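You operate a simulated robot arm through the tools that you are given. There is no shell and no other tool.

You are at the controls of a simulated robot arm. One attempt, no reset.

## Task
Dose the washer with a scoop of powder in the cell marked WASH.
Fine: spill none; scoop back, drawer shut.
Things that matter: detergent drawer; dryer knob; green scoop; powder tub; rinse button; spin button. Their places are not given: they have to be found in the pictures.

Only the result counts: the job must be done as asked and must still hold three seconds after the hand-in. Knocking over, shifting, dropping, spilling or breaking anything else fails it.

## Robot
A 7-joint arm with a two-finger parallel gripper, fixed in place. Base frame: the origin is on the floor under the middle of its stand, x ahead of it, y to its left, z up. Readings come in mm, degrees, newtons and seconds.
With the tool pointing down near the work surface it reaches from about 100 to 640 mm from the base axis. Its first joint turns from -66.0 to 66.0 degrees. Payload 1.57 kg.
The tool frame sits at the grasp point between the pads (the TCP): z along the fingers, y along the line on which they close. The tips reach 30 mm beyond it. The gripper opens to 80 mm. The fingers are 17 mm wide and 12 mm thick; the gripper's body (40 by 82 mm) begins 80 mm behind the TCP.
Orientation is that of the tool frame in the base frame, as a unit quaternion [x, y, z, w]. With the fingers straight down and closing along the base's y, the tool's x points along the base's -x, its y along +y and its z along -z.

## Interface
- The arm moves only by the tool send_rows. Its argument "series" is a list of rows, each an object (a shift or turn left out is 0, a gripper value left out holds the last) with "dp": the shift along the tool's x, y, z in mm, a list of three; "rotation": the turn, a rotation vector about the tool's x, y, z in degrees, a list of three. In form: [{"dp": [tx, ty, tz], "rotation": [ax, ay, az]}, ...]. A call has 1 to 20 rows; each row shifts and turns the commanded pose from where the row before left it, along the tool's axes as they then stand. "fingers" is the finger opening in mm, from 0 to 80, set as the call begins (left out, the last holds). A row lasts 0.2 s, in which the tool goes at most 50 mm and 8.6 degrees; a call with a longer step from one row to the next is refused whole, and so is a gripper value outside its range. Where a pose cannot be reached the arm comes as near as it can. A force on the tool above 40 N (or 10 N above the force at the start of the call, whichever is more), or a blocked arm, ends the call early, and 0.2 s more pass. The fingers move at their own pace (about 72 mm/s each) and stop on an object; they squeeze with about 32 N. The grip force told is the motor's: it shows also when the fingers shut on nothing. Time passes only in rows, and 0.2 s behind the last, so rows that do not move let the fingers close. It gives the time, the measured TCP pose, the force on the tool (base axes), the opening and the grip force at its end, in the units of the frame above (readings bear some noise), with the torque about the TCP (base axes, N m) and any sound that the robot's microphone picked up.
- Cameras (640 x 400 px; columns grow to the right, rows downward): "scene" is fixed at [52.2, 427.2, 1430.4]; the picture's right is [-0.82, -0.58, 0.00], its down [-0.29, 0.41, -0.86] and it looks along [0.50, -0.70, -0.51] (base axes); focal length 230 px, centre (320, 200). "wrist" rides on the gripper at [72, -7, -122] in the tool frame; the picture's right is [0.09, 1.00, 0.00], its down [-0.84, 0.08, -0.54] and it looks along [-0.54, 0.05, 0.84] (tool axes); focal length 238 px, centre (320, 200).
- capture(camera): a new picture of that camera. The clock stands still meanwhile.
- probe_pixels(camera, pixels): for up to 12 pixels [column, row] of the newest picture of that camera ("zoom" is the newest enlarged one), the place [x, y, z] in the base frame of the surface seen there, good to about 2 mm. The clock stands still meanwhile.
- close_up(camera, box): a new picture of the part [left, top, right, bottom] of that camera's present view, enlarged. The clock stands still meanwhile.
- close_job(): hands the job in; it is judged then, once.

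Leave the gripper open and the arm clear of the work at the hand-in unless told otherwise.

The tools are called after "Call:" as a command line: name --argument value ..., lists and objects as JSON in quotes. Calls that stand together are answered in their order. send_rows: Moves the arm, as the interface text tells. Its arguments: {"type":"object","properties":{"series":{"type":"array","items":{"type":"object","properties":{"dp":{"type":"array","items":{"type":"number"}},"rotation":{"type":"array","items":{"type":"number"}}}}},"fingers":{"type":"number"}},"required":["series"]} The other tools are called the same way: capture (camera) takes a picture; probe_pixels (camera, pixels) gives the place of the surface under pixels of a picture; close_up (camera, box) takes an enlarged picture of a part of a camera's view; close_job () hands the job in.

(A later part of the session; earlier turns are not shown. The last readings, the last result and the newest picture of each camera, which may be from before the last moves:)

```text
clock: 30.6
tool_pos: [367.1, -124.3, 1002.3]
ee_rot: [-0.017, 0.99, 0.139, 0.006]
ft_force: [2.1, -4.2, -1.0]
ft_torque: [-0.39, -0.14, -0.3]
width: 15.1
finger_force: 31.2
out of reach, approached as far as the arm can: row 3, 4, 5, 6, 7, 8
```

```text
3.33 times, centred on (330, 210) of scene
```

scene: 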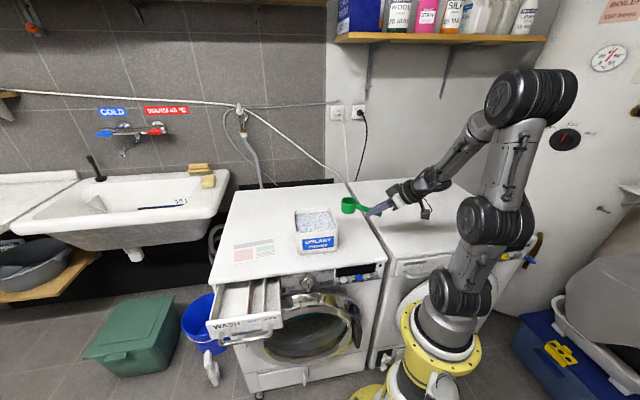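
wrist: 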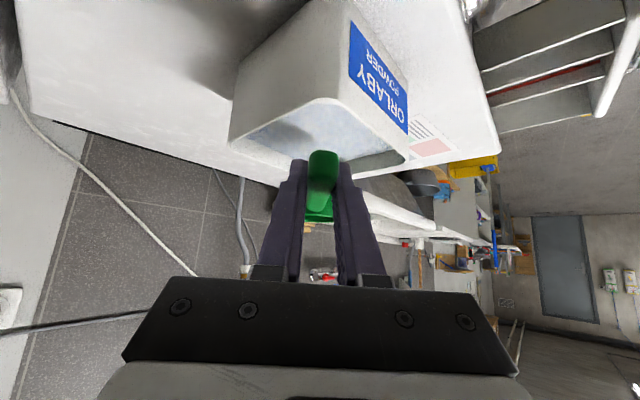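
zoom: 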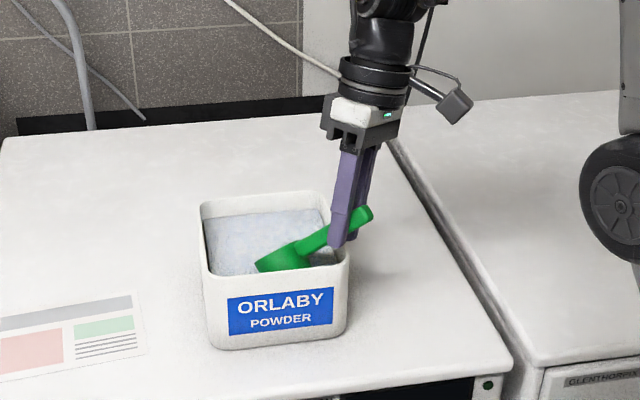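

The arm couldn't follow from row 3 on. It ended near-vertical and rolled, with the bowl dipped into the tub at (436,-104,940). I'll look carefully before any move.

Call:
capture --camera "scene"

Call:
close_up --camera "scene" --box '[295, 195, 355, 255]'

Call:
capture --camera "wrist"

```text
taken
```

scene: 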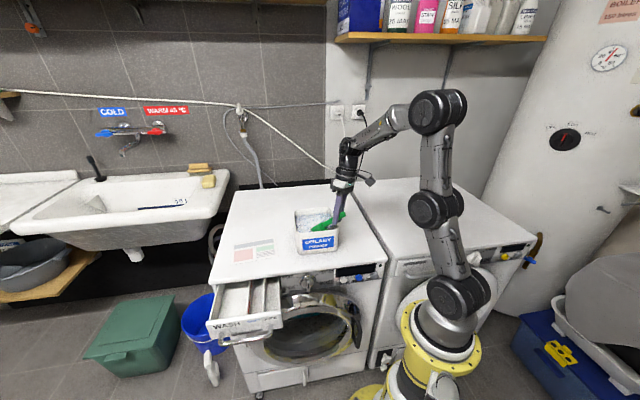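

```text
6.67 times, centred on (325, 225) of scene
```

zoom: 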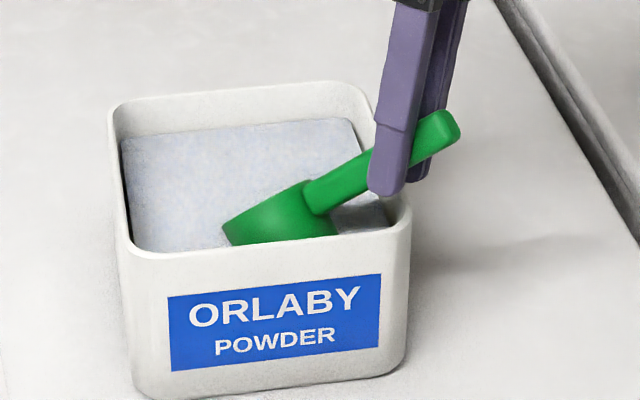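

```text
taken
```

wrist: 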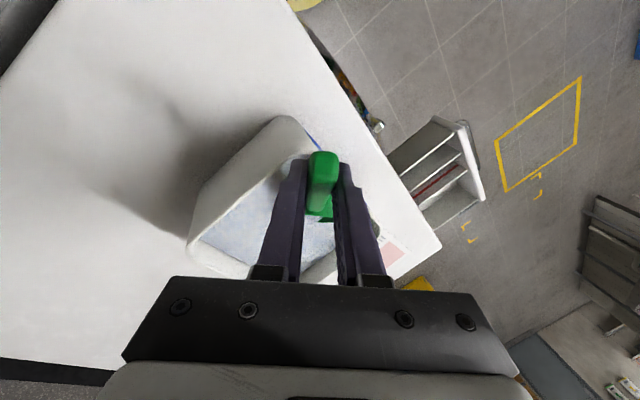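

I'll check the tub's rim position against the first readings to see whether it moved.

Call:
probe_pixels --camera "zoom" --pixels '[[112, 115], [150, 97], [330, 83], [362, 95], [408, 212], [390, 228], [160, 255], [128, 240], [275, 245], [240, 90], [345, 140], [150, 150]]'

```text
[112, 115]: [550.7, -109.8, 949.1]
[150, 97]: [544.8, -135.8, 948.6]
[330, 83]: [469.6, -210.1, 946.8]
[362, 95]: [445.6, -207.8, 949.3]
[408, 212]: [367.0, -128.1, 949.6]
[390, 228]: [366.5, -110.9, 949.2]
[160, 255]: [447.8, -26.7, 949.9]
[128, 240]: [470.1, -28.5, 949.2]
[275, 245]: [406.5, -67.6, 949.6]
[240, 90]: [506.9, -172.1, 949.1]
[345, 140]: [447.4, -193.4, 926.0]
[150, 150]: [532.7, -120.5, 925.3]
```

The tub hasn't moved. The powder level seems lower than before (925 vs 930), so I'll probe more powder points and the scoop.

Call:
probe_pixels --camera "zoom" --pixels '[[180, 170], [250, 150], [300, 140], [340, 150], [200, 200], [160, 230], [270, 230], [240, 215], [300, 190], [350, 220], [360, 180], [440, 125]]'

```text
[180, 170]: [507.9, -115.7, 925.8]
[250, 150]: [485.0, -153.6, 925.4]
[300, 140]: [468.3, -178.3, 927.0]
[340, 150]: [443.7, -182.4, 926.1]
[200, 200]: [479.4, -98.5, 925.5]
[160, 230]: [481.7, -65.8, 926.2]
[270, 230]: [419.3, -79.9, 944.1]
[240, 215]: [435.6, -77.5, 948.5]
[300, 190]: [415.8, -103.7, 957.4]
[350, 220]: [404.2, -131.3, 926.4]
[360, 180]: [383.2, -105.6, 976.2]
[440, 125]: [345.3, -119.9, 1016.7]
```

The powder level has dropped evenly by about 4.4 mm, roughly one scoop volume, so the bowl has very likely taken up powder. I'll send one still row to learn whether the commanded pose is still the unreachable one.

Call:
send_rows --series '[{"dp": [0, 0, 0]}]'

```text
clock: 31.0
tool_pos: [366.4, -123.3, 1003.0]
ee_rot: [-0.018, 0.99, 0.139, 0.006]
ft_force: [4.0, -6.0, 0.0]
ft_torque: [-0.41, -0.3, -0.36]
width: 15.5
finger_force: 31.3
```

The still row wasn't flagged, so the commanded pose seems to be where the arm stands. I'll read the arm's joint places to understand its posture.

Call:
probe_pixels --camera "scene" --pixels '[[460, 297], [436, 208], [438, 112], [385, 127], [350, 145], [345, 165], [342, 185], [375, 180], [410, 110], [448, 250], [438, 160]]'

Call:
close_up --camera "scene" --box '[310, 70, 490, 230]'

```text
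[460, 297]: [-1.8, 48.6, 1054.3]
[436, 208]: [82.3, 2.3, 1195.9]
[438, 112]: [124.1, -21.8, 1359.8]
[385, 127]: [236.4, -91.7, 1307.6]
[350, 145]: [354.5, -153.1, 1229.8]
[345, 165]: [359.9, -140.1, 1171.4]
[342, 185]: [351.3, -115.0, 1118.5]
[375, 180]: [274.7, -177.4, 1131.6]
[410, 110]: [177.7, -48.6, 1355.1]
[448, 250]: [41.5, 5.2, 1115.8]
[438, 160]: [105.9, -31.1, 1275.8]
```

```text
2.50 times, centred on (400, 150) of scene
```

zoom: 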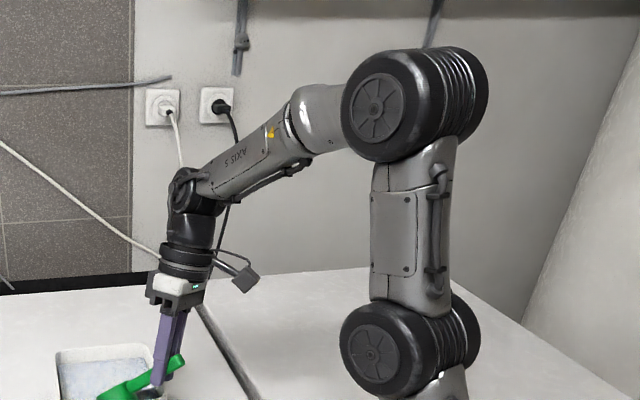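

The arm is now in a good posture (wrist bent inward, forearm sloping down). The bowl leans about 7 N on the tub's front wall, so I'll move 8 mm away from that wall to relieve it.

Call:
send_rows --series '[{"dp": [-2.75, -2.8, -0.75]}, {"dp": [-2.75, -2.8, -0.75]}]'

```text
clock: 31.6
tool_pos: [371.3, -128.5, 1004.6]
ee_rot: [-0.017, 0.99, 0.141, 0.003]
ft_force: [-1.0, 0.3, -1.0]
ft_torque: [0.02, 0.07, 0.0]
width: 15.2
finger_force: 31.3
```

The move was followed exactly and the contact force is gone. Next I'll take out the 16° sideways roll in four small steps while shifting the bowl to the tub's middle.

Call:
send_rows --series '[{"dp": [-2.5, 1.74, 1.26], "rotation": [4.05, 0.09, 0.49]}, {"dp": [-2.5, 1.74, 1.26], "rotation": [4.05, 0.09, 0.49]}, {"dp": [-2.5, 1.74, 1.26], "rotation": [4.05, 0.09, 0.49]}, {"dp": [-2.5, 1.74, 1.26], "rotation": [4.05, 0.09, 0.49]}]'

Call:
close_up --camera "scene" --box '[285, 165, 375, 255]'

```text
clock: 32.6
tool_pos: [372.1, -113.4, 986.0]
ee_rot: [-0.009, 0.993, 0.118, 0.026]
ft_force: [-0.9, -0.1, -1.2]
ft_torque: [0.0, 0.05, -0.02]
width: 15.2
finger_force: 30.7
out of reach, approached as far as the arm can: row 1, 2, 3, 4
```

```text
4.44 times, centred on (330, 210) of scene
```

zoom: 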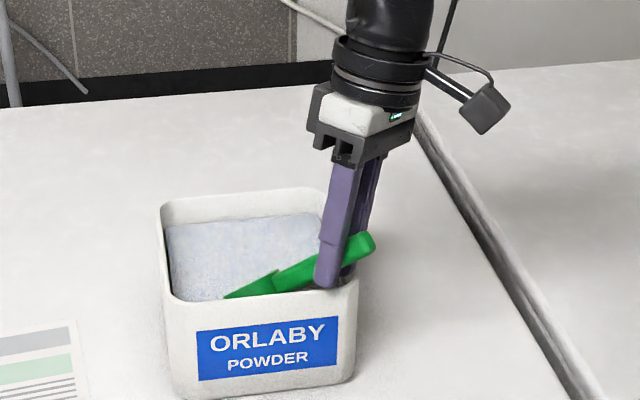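

The arm's forearm-roll joint seems stuck at its limit, and this branch is fine for tilts nearer level. The bowl is now well inside the powder, with its lip about 17 mm under. I'll sweep it forward (+X) while starting to level it, in small checked steps.

Call:
send_rows --series '[{"dp": [-12.95, -4.36, 3.79], "rotation": [1.65, -5.23, -0.54]}, {"dp": [-12.47, -4.3, 5.03], "rotation": [1.65, -5.23, -0.54]}]'

Call:
close_up --camera "scene" --box '[295, 185, 365, 255]'

```text
clock: 33.2
tool_pos: [402.3, -117.6, 978.1]
ee_rot: [-0.005, 0.989, 0.089, 0.118]
ft_force: [-1.0, -0.6, -0.2]
ft_torque: [0.01, 0.07, 0.04]
width: 15.2
finger_force: 31.2
```

```text
5.71 times, centred on (330, 220) of scene
```

zoom: 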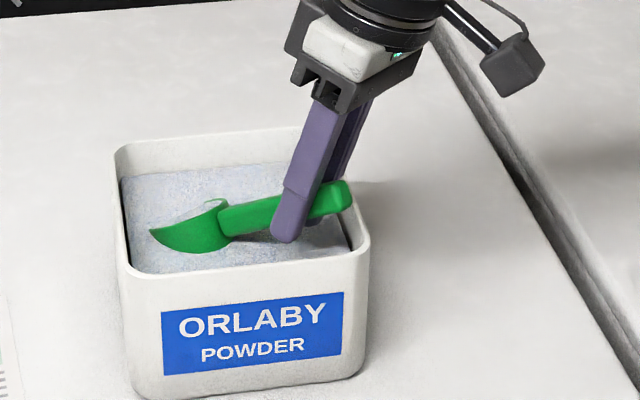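

It tracked well, and powder shows in the scoop's mouth. I'll continue levelling to about 20° while keeping the lip under the surface.

Call:
send_rows --series '[{"dp": [1.9, -1.4, 7.8], "rotation": [1.65, -5.23, -0.54]}, {"dp": [2.6, -1.2, 7.6], "rotation": [1.65, -5.23, -0.54]}]'

Call:
close_up --camera "scene" --box '[295, 185, 365, 255]'

```text
clock: 33.8
tool_pos: [400.2, -116.9, 962.5]
ee_rot: [-0.004, 0.976, 0.059, 0.208]
ft_force: [0.3, -0.4, -1.6]
ft_torque: [-0.01, 0.06, 0.03]
width: 15.2
finger_force: 30.6
```

```text
5.71 times, centred on (330, 220) of scene
```

zoom: 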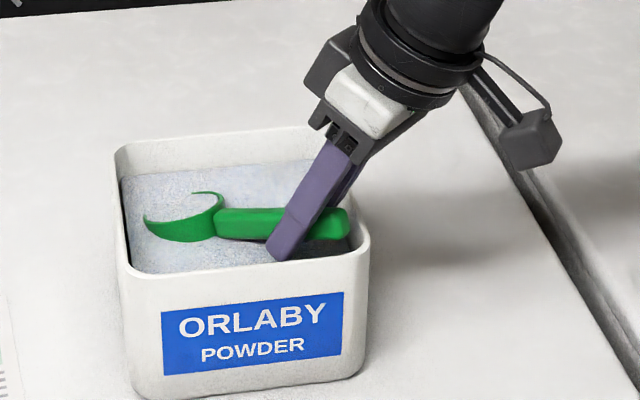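

The bowl is submerged with a full mouth at 22° tilt. I'll rotate it to level about the grip while lifting slightly, so the bowl rises out of the powder.

Call:
send_rows --series '[{"dp": [-0.8, 0.2, -1.8], "rotation": [1.65, -5.23, -0.54]}, {"dp": [-1.0, 0.2, -1.7], "rotation": [1.65, -5.23, -0.54]}, {"dp": [-1.2, 0.1, -1.6], "rotation": [1.65, -5.23, -0.54]}, {"dp": [-1.4, 0.1, -1.5], "rotation": [1.65, -5.23, -0.54]}]'

Call:
close_up --camera "scene" --box '[295, 185, 365, 255]'

```text
clock: 34.8
tool_pos: [400.7, -117.4, 969.8]
ee_rot: [0.0, 0.924, -0.002, 0.382]
ft_force: [0.1, -0.1, -1.4]
ft_torque: [0.02, 0.11, -0.03]
width: 15.1
finger_force: 30.7
```

```text
5.71 times, centred on (330, 220) of scene
```

zoom: 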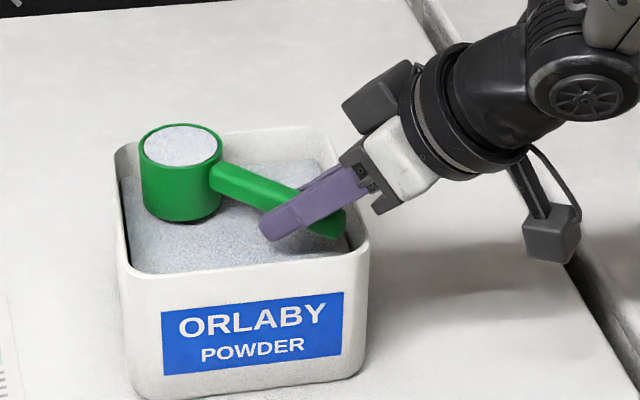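

The scoop is level and full. I'll look closer at the fill (heap or flat) and check for loose powder on the handle.

Call:
close_up --camera "scene" --box '[305, 193, 341, 223]'

```text
13.33 times, centred on (323, 208) of scene
```

zoom: 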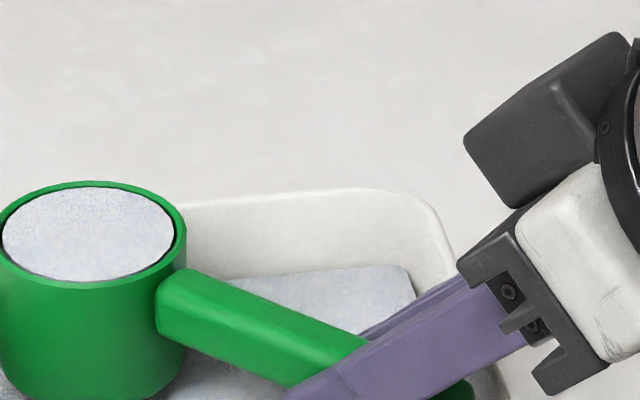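

Call:
probe_pixels --camera "zoom" --pixels '[[90, 230], [50, 220], [130, 230], [90, 265], [90, 198], [5, 215], [182, 235], [95, 185], [90, 278], [160, 260], [30, 240], [300, 290]]'

```text
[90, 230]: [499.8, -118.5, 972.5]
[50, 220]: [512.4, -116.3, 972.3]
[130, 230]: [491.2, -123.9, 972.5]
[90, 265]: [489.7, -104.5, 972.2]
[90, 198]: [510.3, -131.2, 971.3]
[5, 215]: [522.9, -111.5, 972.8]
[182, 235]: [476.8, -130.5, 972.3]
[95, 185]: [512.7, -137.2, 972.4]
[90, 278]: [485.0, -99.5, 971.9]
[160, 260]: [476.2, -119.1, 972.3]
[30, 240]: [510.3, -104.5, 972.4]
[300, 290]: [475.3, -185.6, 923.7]
```

The powder is flush with the rim at z 972, a full level scoop, and nothing sits on the handle. I'll lift gently 58 mm straight up to clear the tub.

Call:
send_rows --series '[{"dp": [-2.1, 0, -2.1]}, {"dp": [-4.2, 0, -4.2]}, {"dp": [-7.1, 0, -7.1]}, {"dp": [-7.1, 0, -7.1]}, {"dp": [-7.1, 0, -7.1]}, {"dp": [-7.1, 0, -7.1]}, {"dp": [-4.2, 0, -4.2]}, {"dp": [-2.1, 0, -2.1]}]'

Call:
capture --camera "scene"

Call:
close_up --camera "scene" --box '[290, 165, 380, 245]'

```text
clock: 36.6
tool_pos: [400.5, -117.3, 1026.8]
ee_rot: [0.0, 0.924, -0.001, 0.382]
ft_force: [-0.3, -0.5, -0.2]
ft_torque: [0.0, 0.1, -0.01]
width: 15.1
finger_force: 31.0
```

```text
taken
```

scene: 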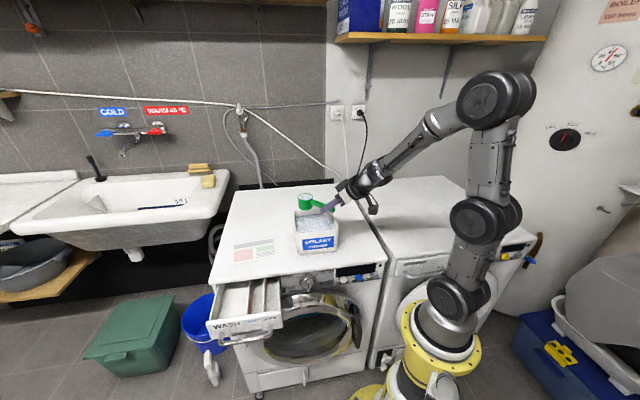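

```text
5.00 times, centred on (335, 205) of scene
```

zoom: 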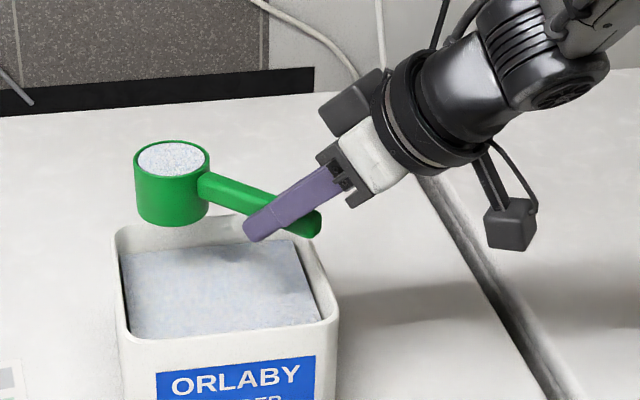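

The scoop is full and well above the tub. I'll start a slow arc toward the drawer, yawing with it to keep the wrist geometry unchanged. The first few rows are a test.

Call:
send_rows --series '[{"dp": [-1.5, 3.5, 1.5], "rotation": [-0.39, 0, -0.39]}, {"dp": [-3.1, 7.05, 3.1], "rotation": [-0.79, 0, -0.79]}, {"dp": [-4.6, 10.55, 4.6], "rotation": [-1.179, 0, -1.179]}, {"dp": [-4.6, 10.55, 4.6], "rotation": [-1.179, 0, -1.179]}, {"dp": [-4.6, 10.55, 4.6], "rotation": [-1.179, 0, -1.179]}, {"dp": [-4.6, 10.55, 4.6], "rotation": [-1.179, 0, -1.179]}]'

```text
clock: 38.0
tool_pos: [430.8, -61.7, 1027.1]
ee_rot: [-0.067, 0.922, 0.026, 0.381]
ft_force: [0.2, 0.1, -1.5]
ft_torque: [0.03, 0.09, 0.04]
width: 15.3
finger_force: 31.2
```

It's tracking and staying level. I'll continue the arc.

Call:
send_rows --series '[{"dp": [-4.6, 10.55, 4.6], "rotation": [-1.179, 0, -1.179]}, {"dp": [-4.6, 10.55, 4.6], "rotation": [-1.179, 0, -1.179]}, {"dp": [-4.6, 10.55, 4.6], "rotation": [-1.179, 0, -1.179]}, {"dp": [-4.6, 10.55, 4.6], "rotation": [-1.179, 0, -1.179]}, {"dp": [-4.6, 10.55, 4.6], "rotation": [-1.179, 0, -1.179]}, {"dp": [-4.6, 10.55, 4.6], "rotation": [-1.179, 0, -1.179]}, {"dp": [-4.6, 10.55, 4.6], "rotation": [-1.179, 0, -1.179]}]'

Call:
capture --camera "scene"

```text
clock: 39.6
tool_pos: [457.6, 20.6, 1027.1]
ee_rot: [-0.16, 0.91, 0.066, 0.376]
ft_force: [0.0, -1.1, -1.8]
ft_torque: [-0.05, 0.07, -0.01]
width: 15.2
finger_force: 31.4
```

```text
taken
```

scene: 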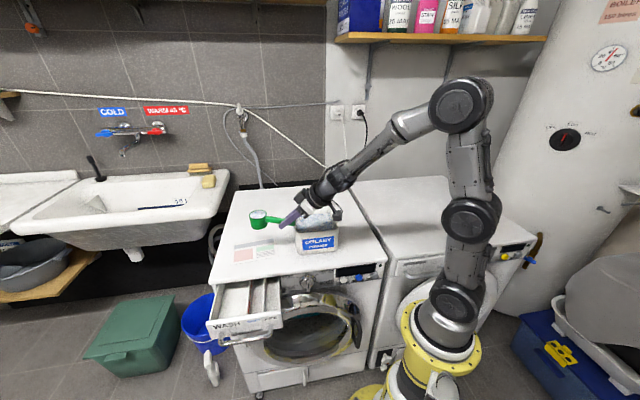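

Still level and full. I'll continue the arc to the drawer side.

Call:
send_rows --series '[{"dp": [-4.6, 10.55, 4.6], "rotation": [-1.179, 0, -1.179]}, {"dp": [-4.6, 10.55, 4.6], "rotation": [-1.179, 0, -1.179]}, {"dp": [-4.6, 10.55, 4.6], "rotation": [-1.179, 0, -1.179]}, {"dp": [-4.6, 10.55, 4.6], "rotation": [-1.179, 0, -1.179]}, {"dp": [-4.6, 10.55, 4.6], "rotation": [-1.179, 0, -1.179]}, {"dp": [-4.6, 10.55, 4.6], "rotation": [-1.179, 0, -1.179]}]'

```text
clock: 41.0
tool_pos: [467.0, 95.6, 1026.4]
ee_rot: [-0.239, 0.893, 0.098, 0.369]
ft_force: [0.0, -0.4, -1.5]
ft_torque: [-0.03, 0.06, -0.02]
width: 15.3
finger_force: 31.7
```

Call:
send_rows --series '[{"dp": [-4.6, 10.55, 4.6], "rotation": [-1.179, 0, -1.179]}, {"dp": [-4.6, 10.55, 4.6], "rotation": [-1.179, 0, -1.179]}, {"dp": [-4.6, 10.55, 4.6], "rotation": [-1.179, 0, -1.179]}, {"dp": [-4.6, 10.55, 4.6], "rotation": [-1.179, 0, -1.179]}, {"dp": [-3.1, 7.05, 3.1], "rotation": [-0.79, 0, -0.79]}, {"dp": [-1.5, 3.5, 1.5], "rotation": [-0.39, 0, -0.39]}]'

Call:
capture --camera "scene"

Call:
close_up --camera "scene" --box '[190, 210, 310, 330]'

```text
clock: 42.4
tool_pos: [464.8, 156.2, 1026.9]
ee_rot: [-0.304, 0.872, 0.125, 0.361]
ft_force: [-0.6, -0.4, -0.7]
ft_torque: [-0.07, 0.06, 0.01]
width: 15.3
finger_force: 31.0
```

```text
taken
```

scene: 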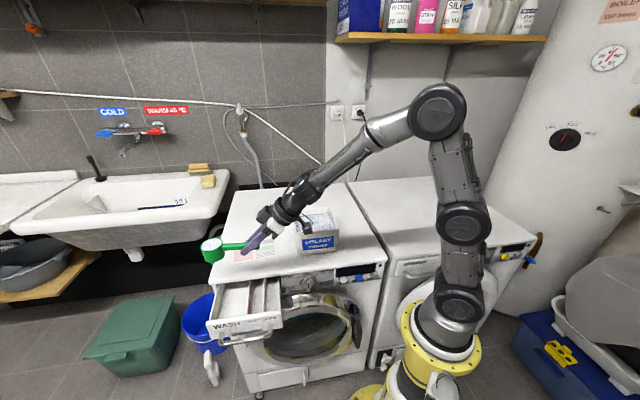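

```text
3.33 times, centred on (250, 270) of scene
```

zoom: 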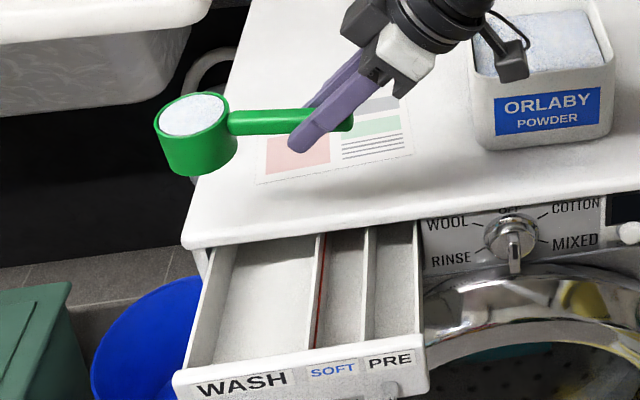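

I'm over the drawer side with the scoop level; the bowl centre is at s 533, o -229, z 1029. I'll lower slowly in two parts, shifting 17 mm outward so the bowl ends over the WASH cell at about z 870.

Call:
send_rows --series '[{"dp": [5.2, 0.83, 5.37]}, {"dp": [8.32, 1.33, 8.6]}, {"dp": [10.4, 1.66, 10.74]}, {"dp": [10.4, 1.66, 10.74]}, {"dp": [10.4, 1.66, 10.74]}, {"dp": [10.4, 1.66, 10.74]}]'

Call:
close_up --camera "scene" --box '[190, 210, 310, 330]'

```text
clock: 43.8
tool_pos: [462.0, 161.7, 947.1]
ee_rot: [-0.304, 0.873, 0.125, 0.361]
ft_force: [0.0, 1.0, -0.6]
ft_torque: [-0.08, 0.07, 0.04]
width: 15.1
finger_force: 31.0
```

```text
3.33 times, centred on (250, 270) of scene
```

zoom: 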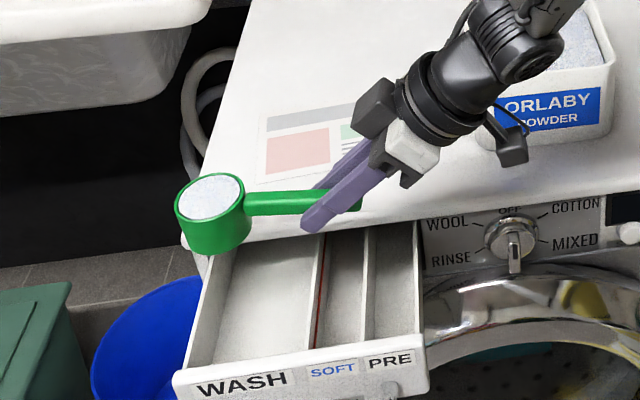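

Level and following. I'll lower the rest.

Call:
send_rows --series '[{"dp": [10.4, 1.66, 10.74]}, {"dp": [10.4, 1.66, 10.74]}, {"dp": [10.4, 1.66, 10.74]}, {"dp": [10.4, 1.66, 10.74]}, {"dp": [7.3, 1.16, 7.5]}, {"dp": [5.2, 0.83, 5.37]}]'

Call:
capture --camera "scene"

Call:
close_up --camera "scene" --box '[200, 230, 290, 320]'

```text
clock: 45.2
tool_pos: [455.3, 170.5, 869.4]
ee_rot: [-0.304, 0.873, 0.125, 0.361]
ft_force: [0.7, 0.2, -0.7]
ft_torque: [-0.09, 0.06, 0.06]
width: 15.3
finger_force: 30.5
```

```text
taken
```

scene: 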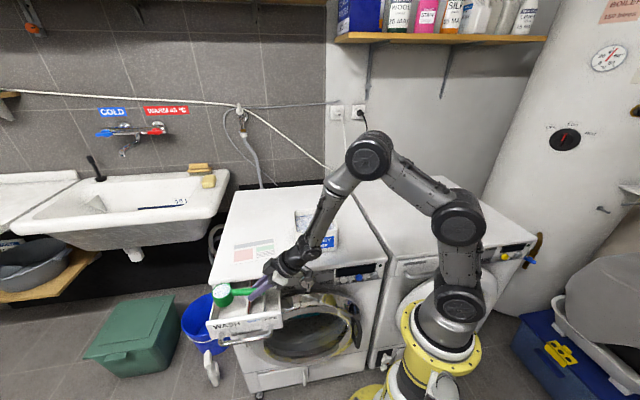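

```text
4.44 times, centred on (245, 275) of scene
```

zoom: 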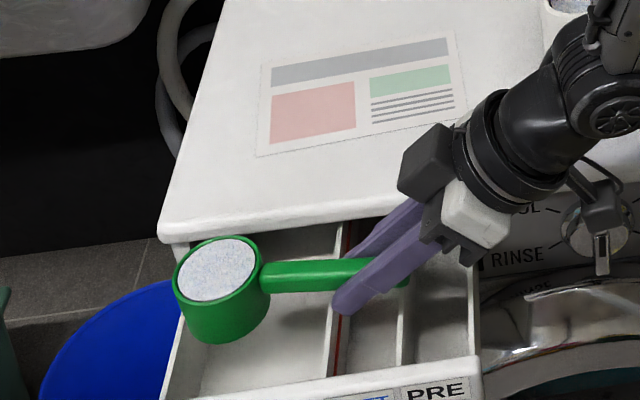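

I'll probe the rim to fix the bowl's place over the cell before pouring.

Call:
probe_pixels --camera "zoom" --pixels '[[175, 268], [215, 239], [260, 265], [215, 305], [215, 270], [240, 300], [290, 275], [215, 342], [300, 250], [200, 385], [345, 300], [330, 365]]'

```text
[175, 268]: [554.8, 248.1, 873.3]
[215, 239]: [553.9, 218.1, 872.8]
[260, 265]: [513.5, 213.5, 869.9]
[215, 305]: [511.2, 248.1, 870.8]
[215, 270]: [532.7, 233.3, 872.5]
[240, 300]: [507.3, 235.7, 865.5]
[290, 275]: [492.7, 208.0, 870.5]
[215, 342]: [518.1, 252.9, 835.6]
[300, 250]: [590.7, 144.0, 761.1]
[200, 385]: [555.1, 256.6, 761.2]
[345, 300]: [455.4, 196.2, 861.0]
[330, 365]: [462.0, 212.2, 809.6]
```

The bowl centre is at s 541, o -213, rim z about 871, inside the WASH cell (s 479–571, o -270 to -160). I'll nudge it 5 mm toward the cell's middle and begin the roll about the bowl, first 30° only.

Call:
send_rows --series '[{"dp": [3.5, -0.57, -3.5]}, {"dp": [-0.78, -8.94, 0], "rotation": [0, 0, -7.5]}, {"dp": [-0.78, -8.94, 0], "rotation": [0, 0, -7.5]}, {"dp": [-0.78, -8.94, 0], "rotation": [0, 0, -7.5]}, {"dp": [-0.78, -8.94, 0], "rotation": [0, 0, -7.5]}]'

Call:
close_up --camera "scene" --box '[200, 230, 290, 320]'

```text
clock: 46.4
tool_pos: [480.7, 143.3, 876.9]
ee_rot: [-0.521, 0.764, 0.026, 0.381]
ft_force: [-1.3, -0.9, -1.0]
ft_torque: [-0.07, 0.07, 0.0]
width: 15.2
finger_force: 31.4
```

```text
4.44 times, centred on (245, 275) of scene
```

zoom: 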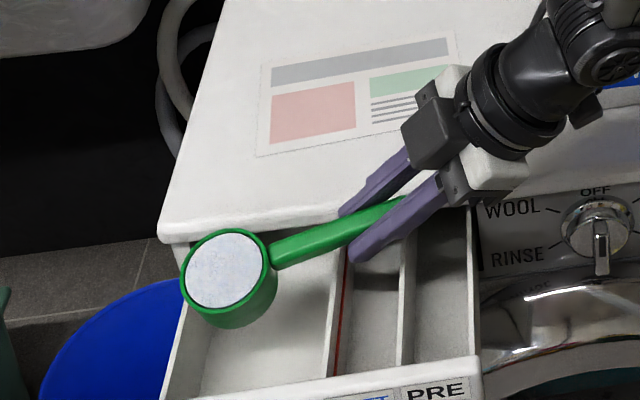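

It tracks well, the bowl is at 21° tilt, and no powder has moved. I'll check the clearance of the rear fingertip to the washer edge, near zoom (345,210).

Call:
probe_pixels --camera "zoom" --pixels '[[343, 211], [355, 205], [355, 258], [365, 250], [185, 265], [225, 230], [268, 262], [225, 307], [330, 219], [430, 130]]'

```text
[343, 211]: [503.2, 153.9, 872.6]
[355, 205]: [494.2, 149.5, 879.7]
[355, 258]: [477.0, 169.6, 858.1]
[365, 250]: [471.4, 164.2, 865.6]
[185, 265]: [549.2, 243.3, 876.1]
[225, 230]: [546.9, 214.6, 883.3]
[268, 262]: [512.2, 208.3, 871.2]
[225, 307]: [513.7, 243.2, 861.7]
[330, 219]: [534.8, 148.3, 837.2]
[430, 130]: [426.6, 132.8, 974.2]
```

All clear (fingertips at z 858 or higher). I'll continue rolling to 60°.

Call:
send_rows --series '[{"dp": [-0.78, -8.94, 0], "rotation": [0, 0, -7.5]}, {"dp": [-0.78, -8.94, 0], "rotation": [0, 0, -7.5]}, {"dp": [-0.78, -8.94, 0], "rotation": [0, 0, -7.5]}, {"dp": [-0.78, -8.94, 0], "rotation": [0, 0, -7.5]}]'

Call:
close_up --camera "scene" --box '[200, 230, 290, 320]'

```text
clock: 47.4
tool_pos: [508.9, 135.9, 894.7]
ee_rot: [0.701, -0.603, 0.072, -0.374]
ft_force: [0.1, 0.3, -1.5]
ft_torque: [-0.1, 0.03, -0.01]
width: 15.1
finger_force: 30.4
```

```text
4.44 times, centred on (245, 275) of scene
```

zoom: 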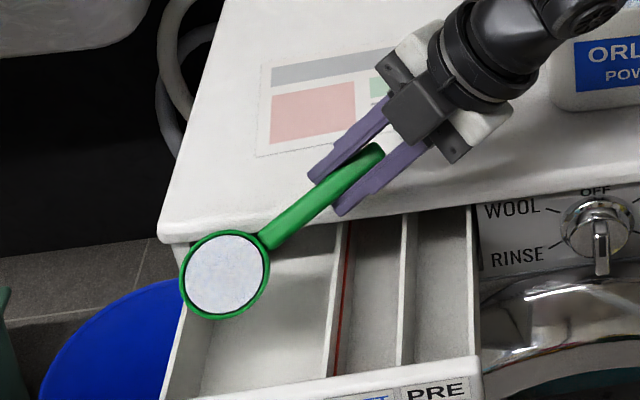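

The bowl's tilt is now 41° toward the drawer front and the powder is still holding. I'll continue to 90° of roll.

Call:
send_rows --series '[{"dp": [-0.78, -8.94, 0], "rotation": [0, 0, -7.5]}, {"dp": [-0.78, -8.94, 0], "rotation": [0, 0, -7.5]}, {"dp": [-0.78, -8.94, 0], "rotation": [0, 0, -7.5]}, {"dp": [-0.78, -8.94, 0], "rotation": [0, 0, -7.5]}]'

Call:
close_up --camera "scene" --box '[200, 230, 290, 320]'

```text
clock: 48.4
tool_pos: [534.4, 145.8, 919.0]
ee_rot: [0.832, -0.402, 0.168, -0.343]
ft_force: [0.0, 1.0, -1.8]
ft_torque: [-0.1, 0.01, 0.0]
width: 15.2
finger_force: 31.2
```

```text
4.44 times, centred on (245, 275) of scene
```

zoom: 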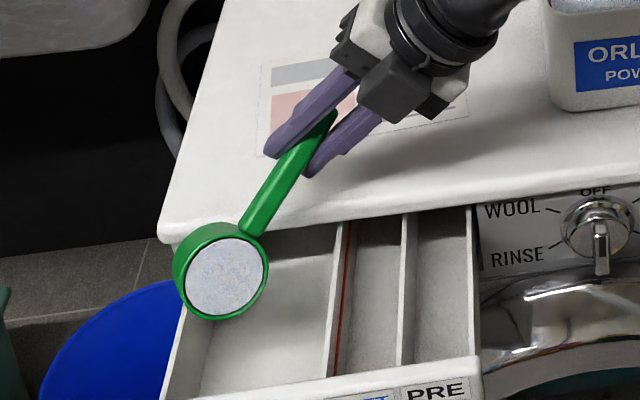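

Tilt is 60° and the powder still holds. I'll roll on to 120°; the mouth will face down toward the cell's middle.

Call:
send_rows --series '[{"dp": [-0.78, -8.94, 0], "rotation": [0, 0, -7.5]}, {"dp": [-0.78, -8.94, 0], "rotation": [0, 0, -7.5]}, {"dp": [-0.78, -8.94, 0], "rotation": [0, 0, -7.5]}, {"dp": [-0.78, -8.94, 0], "rotation": [0, 0, -7.5]}]'

Call:
close_up --camera "scene" --box '[200, 230, 290, 320]'

```text
clock: 49.4
tool_pos: [543.7, 167.9, 943.4]
ee_rot: [0.908, -0.173, 0.25, -0.288]
ft_force: [0.0, -0.1, -1.3]
ft_torque: [-0.03, -0.03, 0.03]
width: 15.4
finger_force: 30.5
```

```text
4.44 times, centred on (245, 275) of scene
```

zoom: 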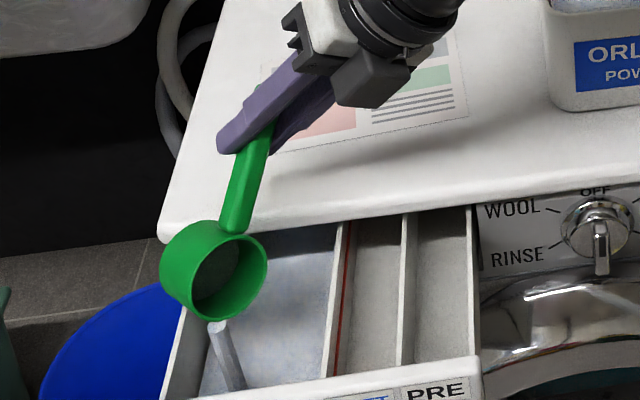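

Powder is streaming out from zoom (215,325) down into the WASH cell, and the cell floor has turned bluish. I'll probe where the stream lands.

Call:
probe_pixels --camera "zoom" --pixels '[[215, 328], [222, 350], [230, 370], [236, 386], [270, 300], [300, 330], [270, 370], [205, 370], [300, 260], [215, 270], [190, 380], [320, 300]]'

```text
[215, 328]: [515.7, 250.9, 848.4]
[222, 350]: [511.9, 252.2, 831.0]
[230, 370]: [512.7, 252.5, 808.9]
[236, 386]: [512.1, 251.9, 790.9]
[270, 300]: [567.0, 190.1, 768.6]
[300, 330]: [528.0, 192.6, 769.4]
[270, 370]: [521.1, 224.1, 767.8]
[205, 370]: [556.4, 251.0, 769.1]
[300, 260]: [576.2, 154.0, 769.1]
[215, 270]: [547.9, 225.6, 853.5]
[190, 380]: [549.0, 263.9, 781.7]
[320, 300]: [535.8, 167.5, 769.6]
```

The stream lands at s 540, o -184, inside the cell. The cell level has risen to z 769. I'll hold still for a second so it runs out.

Call:
send_rows --series '[{"dp": [0, 0, 0]}, {"dp": [0, 0, 0]}, {"dp": [0, 0, 0]}, {"dp": [0, 0, 0]}]'

Call:
close_up --camera "scene" --box '[200, 230, 290, 320]'

```text
clock: 50.4
tool_pos: [544.3, 167.4, 945.0]
ee_rot: [0.908, -0.173, 0.25, -0.289]
ft_force: [-1.1, 0.7, -0.9]
ft_torque: [-0.02, 0.0, 0.02]
width: 15.2
finger_force: 31.2
```

```text
4.44 times, centred on (245, 275) of scene
```

zoom: 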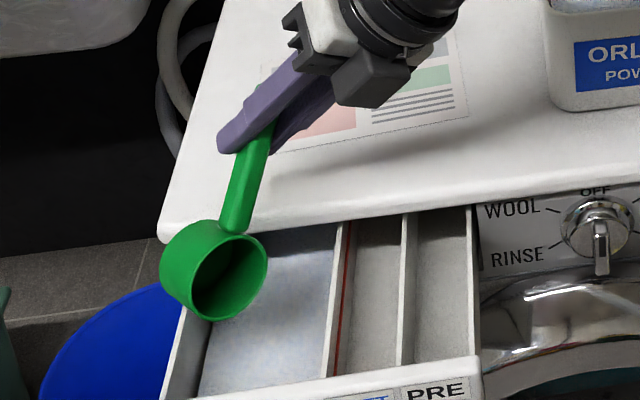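

The stream has stopped and the bowl looks empty. I'll enlarge it to check for any remainder.

Call:
close_up --camera "scene" --box '[218, 272, 248, 302]'

```text
13.33 times, centred on (233, 287) of scene
```

zoom: 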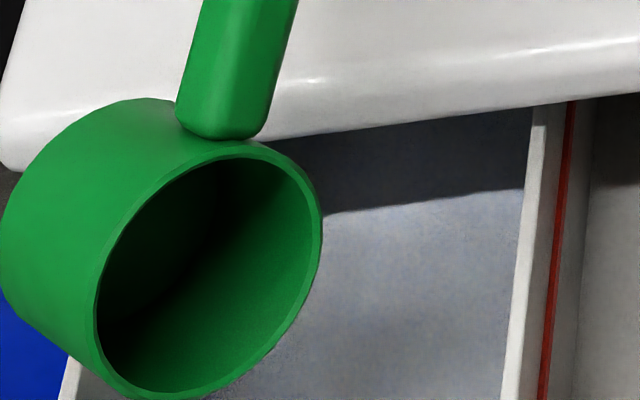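

The bowl is clean. I'll roll the empty scoop back upright about its bowl, reversing the motion.

Call:
send_rows --series '[{"dp": [-0.39, 8.97, 0], "rotation": [0, 0, 7.5]}, {"dp": [-0.39, 8.97, 0], "rotation": [0, 0, 7.5]}, {"dp": [-0.39, 8.97, 0], "rotation": [0, 0, 7.5]}, {"dp": [-0.39, 8.97, 0], "rotation": [0, 0, 7.5]}, {"dp": [-0.39, 8.97, 0], "rotation": [0, 0, 7.5]}, {"dp": [-0.39, 8.97, 0], "rotation": [0, 0, 7.5]}, {"dp": [-0.39, 8.97, 0], "rotation": [0, 0, 7.5]}, {"dp": [-0.39, 8.97, 0], "rotation": [0, 0, 7.5]}]'

```text
clock: 52.2
tool_pos: [509.6, 136.3, 894.0]
ee_rot: [0.699, -0.605, 0.072, -0.375]
ft_force: [0.6, 0.5, -1.1]
ft_torque: [-0.02, -0.01, 0.02]
width: 15.3
finger_force: 30.3
```

Call:
send_rows --series '[{"dp": [-0.39, 8.97, 0], "rotation": [0, 0, 7.5]}, {"dp": [-0.39, 8.97, 0], "rotation": [0, 0, 7.5]}, {"dp": [-0.39, 8.97, 0], "rotation": [0, 0, 7.5]}, {"dp": [-0.39, 8.97, 0], "rotation": [0, 0, 7.5]}, {"dp": [-0.39, 8.97, 0], "rotation": [0, 0, 7.5]}, {"dp": [-0.39, 8.97, 0], "rotation": [0, 0, 7.5]}, {"dp": [-0.39, 8.97, 0], "rotation": [0, 0, 7.5]}, {"dp": [-0.39, 8.97, 0], "rotation": [0, 0, 7.5]}]'

Call:
close_up --camera "scene" --box '[200, 230, 290, 320]'

```text
clock: 54.0
tool_pos: [450.6, 167.6, 868.8]
ee_rot: [-0.302, 0.874, 0.124, 0.361]
ft_force: [0.3, -0.1, -0.2]
ft_torque: [-0.02, 0.01, 0.01]
width: 15.3
finger_force: 30.7
```

```text
4.44 times, centred on (245, 275) of scene
```

zoom: 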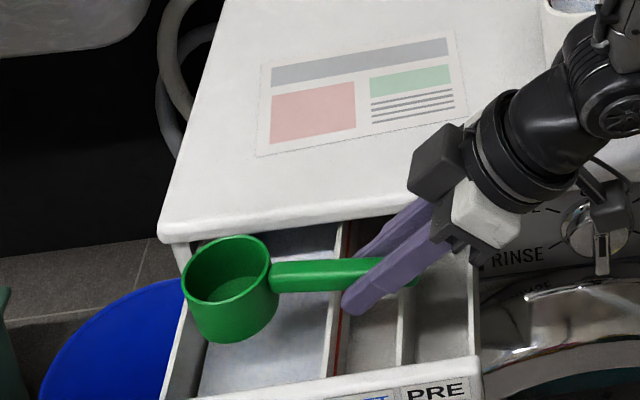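

The scoop is upright and empty. I'll raise it straight up, then follow the same arc back.

Call:
send_rows --series '[{"dp": [-10, 0, -10]}, {"dp": [-18, -3, -17]}, {"dp": [-22, -3.5, -21]}, {"dp": [-22, -3.5, -21]}, {"dp": [-22, -3.5, -21]}, {"dp": [-20.6, -3.8, -18.8]}]'

Call:
send_rows --series '[{"dp": [4.6, -10.55, -4.6], "rotation": [1.179, 0, 1.179]}, {"dp": [9.2, -21.1, -9.2], "rotation": [2.358, 0, 2.358]}, {"dp": [9.2, -21.1, -9.2], "rotation": [2.358, 0, 2.358]}, {"dp": [9.2, -21.1, -9.2], "rotation": [2.358, 0, 2.358]}, {"dp": [9.2, -21.1, -9.2], "rotation": [2.358, 0, 2.358]}, {"dp": [9.2, -21.1, -9.2], "rotation": [2.358, 0, 2.358]}]'

```text
clock: 55.4
tool_pos: [465.4, 157.4, 1027.4]
ee_rot: [-0.303, 0.873, 0.124, 0.361]
ft_force: [-0.4, -0.5, -0.3]
ft_torque: [-0.04, 0.02, 0.0]
width: 15.1
finger_force: 31.1
```

```text
clock: 56.8
tool_pos: [463.0, 20.8, 1027.2]
ee_rot: [-0.16, 0.91, 0.065, 0.377]
ft_force: [0.4, -0.2, -0.5]
ft_torque: [-0.02, 0.05, 0.0]
width: 15.3
finger_force: 31.3
```

The arc back is tracking. I'll do the second half, ending over the tub at zero yaw.

Call:
send_rows --series '[{"dp": [9.2, -21.1, -9.2], "rotation": [2.358, 0, 2.358]}, {"dp": [9.2, -21.1, -9.2], "rotation": [2.358, 0, 2.358]}, {"dp": [9.2, -21.1, -9.2], "rotation": [2.358, 0, 2.358]}, {"dp": [9.2, -21.1, -9.2], "rotation": [2.358, 0, 2.358]}, {"dp": [9.2, -21.1, -9.2], "rotation": [2.358, 0, 2.358]}, {"dp": [9.2, -21.1, -9.2], "rotation": [2.3, 0, 2.3]}]'

Call:
capture --camera "scene"

```text
clock: 58.2
tool_pos: [411.8, -117.8, 1027.4]
ee_rot: [0.0, 0.924, -0.002, 0.383]
ft_force: [0.0, 0.9, 0.0]
ft_torque: [-0.04, 0.0, -0.03]
width: 15.0
finger_force: 31.5
```

```text
taken
```

scene: 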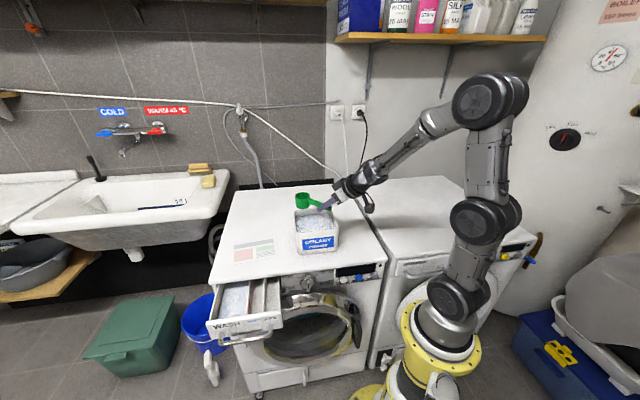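

I'll go back along the path I came: first to the spot near the scoop's place at z about 1016, still at zero yaw.

Call:
send_rows --series '[{"dp": [17.7, -13.7, -15.1]}, {"dp": [17.7, -13.7, -15.1]}, {"dp": [17.7, -13.7, -15.1]}, {"dp": [17.7, -13.7, -15.1]}, {"dp": [17.7, -13.7, -15.1]}, {"dp": [17.7, -13.7, -15.1]}]'

```text
clock: 59.6
tool_pos: [273.6, -200.6, 1015.8]
ee_rot: [0.0, 0.924, -0.001, 0.383]
ft_force: [-0.4, 0.7, -0.2]
ft_torque: [0.0, 0.08, -0.01]
width: 15.2
finger_force: 30.9
```

Now I'll yaw 45° back so the handle lies along its original direction.

Call:
send_rows --series '[{"rotation": [5.303, 0, 5.303]}, {"rotation": [5.303, 0, 5.303]}, {"rotation": [5.303, 0, 5.303]}, {"rotation": [5.303, 0, 5.303]}, {"rotation": [5.303, 0, 5.303]}, {"rotation": [5.303, 0, 5.303]}]'

Call:
capture --camera "scene"

```text
clock: 61.0
tool_pos: [275.2, -200.8, 1018.5]
ee_rot: [0.352, 0.854, -0.147, 0.354]
ft_force: [0.6, 0.4, -0.1]
ft_torque: [0.05, 0.0, 0.02]
width: 15.4
finger_force: 30.3
```

```text
taken
```

scene: 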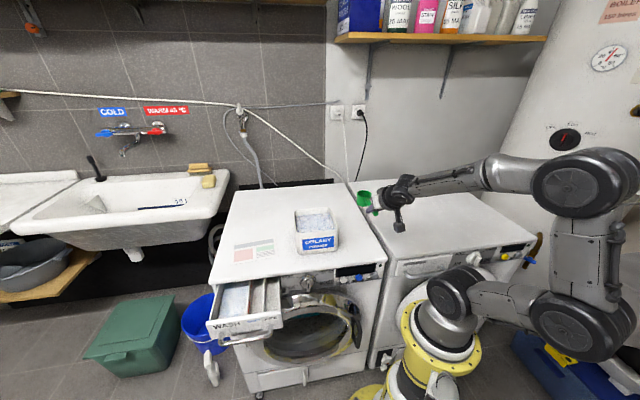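

The yaw is right. Before lowering I'll probe the scoop's rim to get its exact place and level in the grip.

Call:
close_up --camera "scene" --box '[345, 175, 415, 235]'

```text
6.67 times, centred on (380, 205) of scene
```

zoom: 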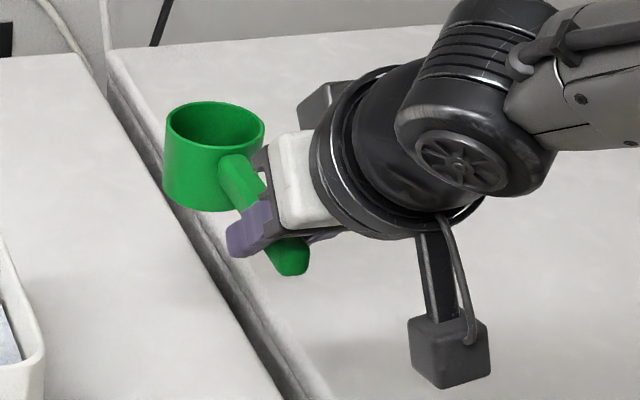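

Call:
probe_pixels --camera "zoom" --pixels '[[169, 128], [215, 103], [262, 128], [215, 151], [185, 145], [240, 180], [255, 200], [290, 262], [200, 208], [170, 190], [250, 112], [175, 112]]'

```text
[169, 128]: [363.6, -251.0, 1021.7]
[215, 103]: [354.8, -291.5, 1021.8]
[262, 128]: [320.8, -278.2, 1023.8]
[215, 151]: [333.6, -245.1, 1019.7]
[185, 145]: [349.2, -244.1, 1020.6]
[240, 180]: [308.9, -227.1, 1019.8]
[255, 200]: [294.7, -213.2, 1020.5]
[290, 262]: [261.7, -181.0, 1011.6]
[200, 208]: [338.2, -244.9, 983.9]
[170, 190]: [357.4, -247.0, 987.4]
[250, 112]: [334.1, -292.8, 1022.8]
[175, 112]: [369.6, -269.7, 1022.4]
```

The scoop sits in the grip as when picked up (rim about 3 mm above the TCP). I'll lower to about 15 mm above its original spot, correcting 2–3 mm sideways.

Call:
send_rows --series '[{"dp": [8, -0.4, 7]}, {"dp": [15, -0.4, 14]}, {"dp": [18, -0.4, 17]}, {"dp": [18, -0.4, 17]}, {"dp": [15, -0.4, 14.5]}, {"dp": [9.7, -0.4, 9.4]}]'

Call:
close_up --camera "scene" --box '[345, 195, 415, 255]'

```text
clock: 62.4
tool_pos: [270.2, -199.8, 902.1]
ee_rot: [0.352, 0.854, -0.146, 0.354]
ft_force: [0.1, 0.1, -0.5]
ft_torque: [0.03, 0.05, 0.01]
width: 15.2
finger_force: 30.6
```

```text
6.67 times, centred on (380, 225) of scene
```

zoom: 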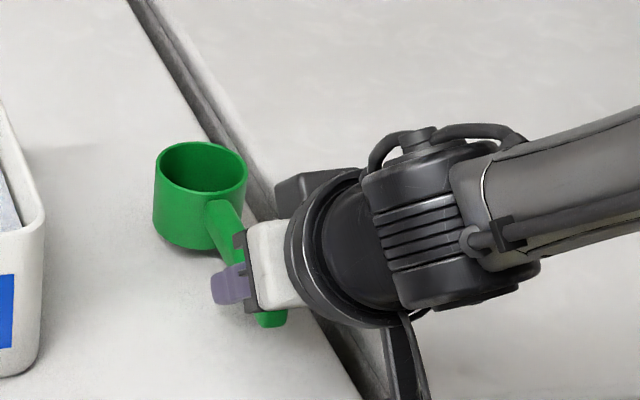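

I'll probe the rim and base to see the remaining height and level.

Call:
probe_pixels --camera "zoom" --pixels '[[156, 170], [200, 142], [245, 170], [205, 194], [170, 187], [235, 185], [195, 248], [160, 225], [215, 147], [225, 215]]'

```text
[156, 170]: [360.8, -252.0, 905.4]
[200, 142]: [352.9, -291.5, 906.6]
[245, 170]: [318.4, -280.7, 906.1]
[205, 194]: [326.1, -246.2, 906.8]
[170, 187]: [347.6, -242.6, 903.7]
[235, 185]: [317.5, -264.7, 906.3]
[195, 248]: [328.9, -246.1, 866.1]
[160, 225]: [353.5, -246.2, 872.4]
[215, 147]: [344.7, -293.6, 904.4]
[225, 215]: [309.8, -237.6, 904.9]
```

The rim is level at 905.5 and should end at 892. I'll lower 12 mm, then finish in small steps watching the force.

Call:
send_rows --series '[{"dp": [3.2, 0.1, 3.5]}, {"dp": [2.8, 0.1, 2.8]}, {"dp": [1.4, 0, 1.4]}, {"dp": [0.9, 0, 0.9]}]'

```text
clock: 63.4
tool_pos: [269.8, -198.6, 889.1]
ee_rot: [0.353, 0.854, -0.147, 0.353]
ft_force: [-0.5, -0.2, 0.5]
ft_torque: [0.05, 0.04, -0.02]
width: 15.1
finger_force: 30.9
```

Almost down, with no contact force yet. I'll go two more tiny steps.

Call:
send_rows --series '[{"dp": [0.5, 0, 0.5]}, {"dp": [0, 0, 0]}]'

Call:
close_up --camera "scene" --box '[350, 200, 400, 250]'

```text
clock: 64.0
tool_pos: [269.3, -200.4, 889.6]
ee_rot: [0.353, 0.854, -0.148, 0.353]
ft_force: [-0.3, 0.2, -0.8]
ft_torque: [0.0, 0.05, 0.0]
width: 15.1
finger_force: 30.3
```

```text
8.00 times, centred on (375, 225) of scene
```

zoom: 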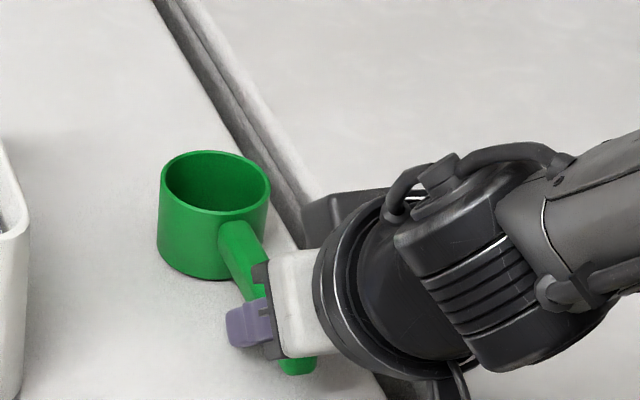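

Call:
probe_pixels --camera "zoom" --pixels '[[160, 190], [215, 153], [268, 188], [215, 213], [185, 205], [245, 165], [180, 165], [200, 278], [165, 255], [240, 250], [130, 280], [150, 300]]'

```text
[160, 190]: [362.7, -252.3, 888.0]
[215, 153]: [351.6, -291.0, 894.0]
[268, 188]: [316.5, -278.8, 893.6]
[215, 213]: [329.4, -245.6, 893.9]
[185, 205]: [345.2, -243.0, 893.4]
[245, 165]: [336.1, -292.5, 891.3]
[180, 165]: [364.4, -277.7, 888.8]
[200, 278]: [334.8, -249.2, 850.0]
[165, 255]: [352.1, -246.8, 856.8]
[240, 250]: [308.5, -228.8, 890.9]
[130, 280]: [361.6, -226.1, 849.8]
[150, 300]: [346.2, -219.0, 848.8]
```

The rim reads about 892–893, essentially at rest height. I'll press another 1 mm to feel contact.

Call:
send_rows --series '[{"dp": [0.5, 0, 0.5]}, {"dp": [0.4, 0, 0.4]}, {"dp": [0, 0, 0]}]'

```text
clock: 64.8
tool_pos: [269.5, -200.2, 887.7]
ee_rot: [0.352, 0.854, -0.148, 0.354]
ft_force: [0.0, 0.0, 0.0]
ft_torque: [0.05, 0.06, 0.01]
width: 15.4
finger_force: 31.7
```

Call:
send_rows --series '[{"dp": [0.5, 0, 0.5]}, {"dp": [0, 0, 0]}]'

```text
clock: 65.4
tool_pos: [271.4, -200.1, 887.6]
ee_rot: [0.352, 0.854, -0.147, 0.355]
ft_force: [0.0, 0.2, 0.1]
ft_torque: [0.01, 0.03, 0.01]
width: 15.3
finger_force: 30.6
```

Call:
send_rows --series '[{"dp": [0.5, 0, 0.5]}, {"dp": [0, 0, 0]}]'

Call:
close_up --camera "scene" --box '[350, 200, 400, 250]'

```text
clock: 66.0
tool_pos: [271.6, -200.4, 886.6]
ee_rot: [0.353, 0.853, -0.147, 0.354]
ft_force: [-0.7, 0.8, 2.9]
ft_torque: [-0.1, -0.14, 0.0]
width: 15.3
finger_force: 31.2
```

```text
8.00 times, centred on (375, 225) of scene
```

zoom: 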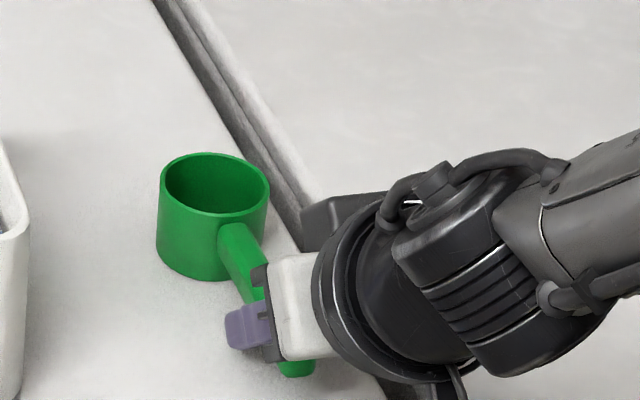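

Contact at +2.9 N: the scoop is on the washer top. I'll ease off 0.4 mm and open the fingers.

Call:
send_rows --series '[{"dp": [-0.3, 0, -0.3]}, {"dp": [0, 0, 0]}]'

Call:
send_rows --series '[{"dp": [0, 0, 0]}, {"dp": [0, 0, 0]}, {"dp": [0, 0, 0]}]' --fingers 44

Call:
close_up --camera "scene" --box '[350, 200, 400, 250]'

Call:
capture --camera "wrist"

```text
clock: 66.6
tool_pos: [269.9, -200.1, 886.4]
ee_rot: [0.353, 0.854, -0.148, 0.354]
ft_force: [0.5, -1.3, 1.2]
ft_torque: [-0.17, -0.13, -0.04]
width: 15.1
finger_force: 30.7
```

```text
clock: 67.4
tool_pos: [269.4, -199.6, 887.9]
ee_rot: [0.353, 0.854, -0.148, 0.353]
ft_force: [-0.9, 0.0, -0.6]
ft_torque: [-0.02, -0.03, -0.04]
width: 44.0
finger_force: 0.0
```

```text
8.00 times, centred on (375, 225) of scene
```

zoom: 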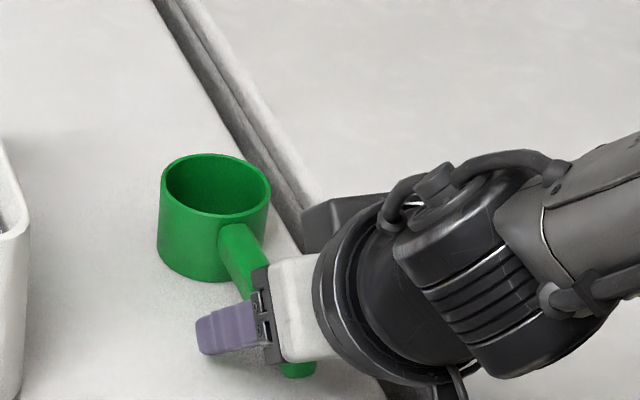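

```text
taken
```

wrist: 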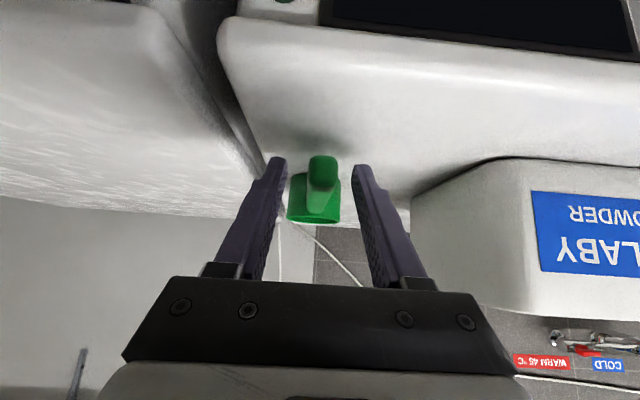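

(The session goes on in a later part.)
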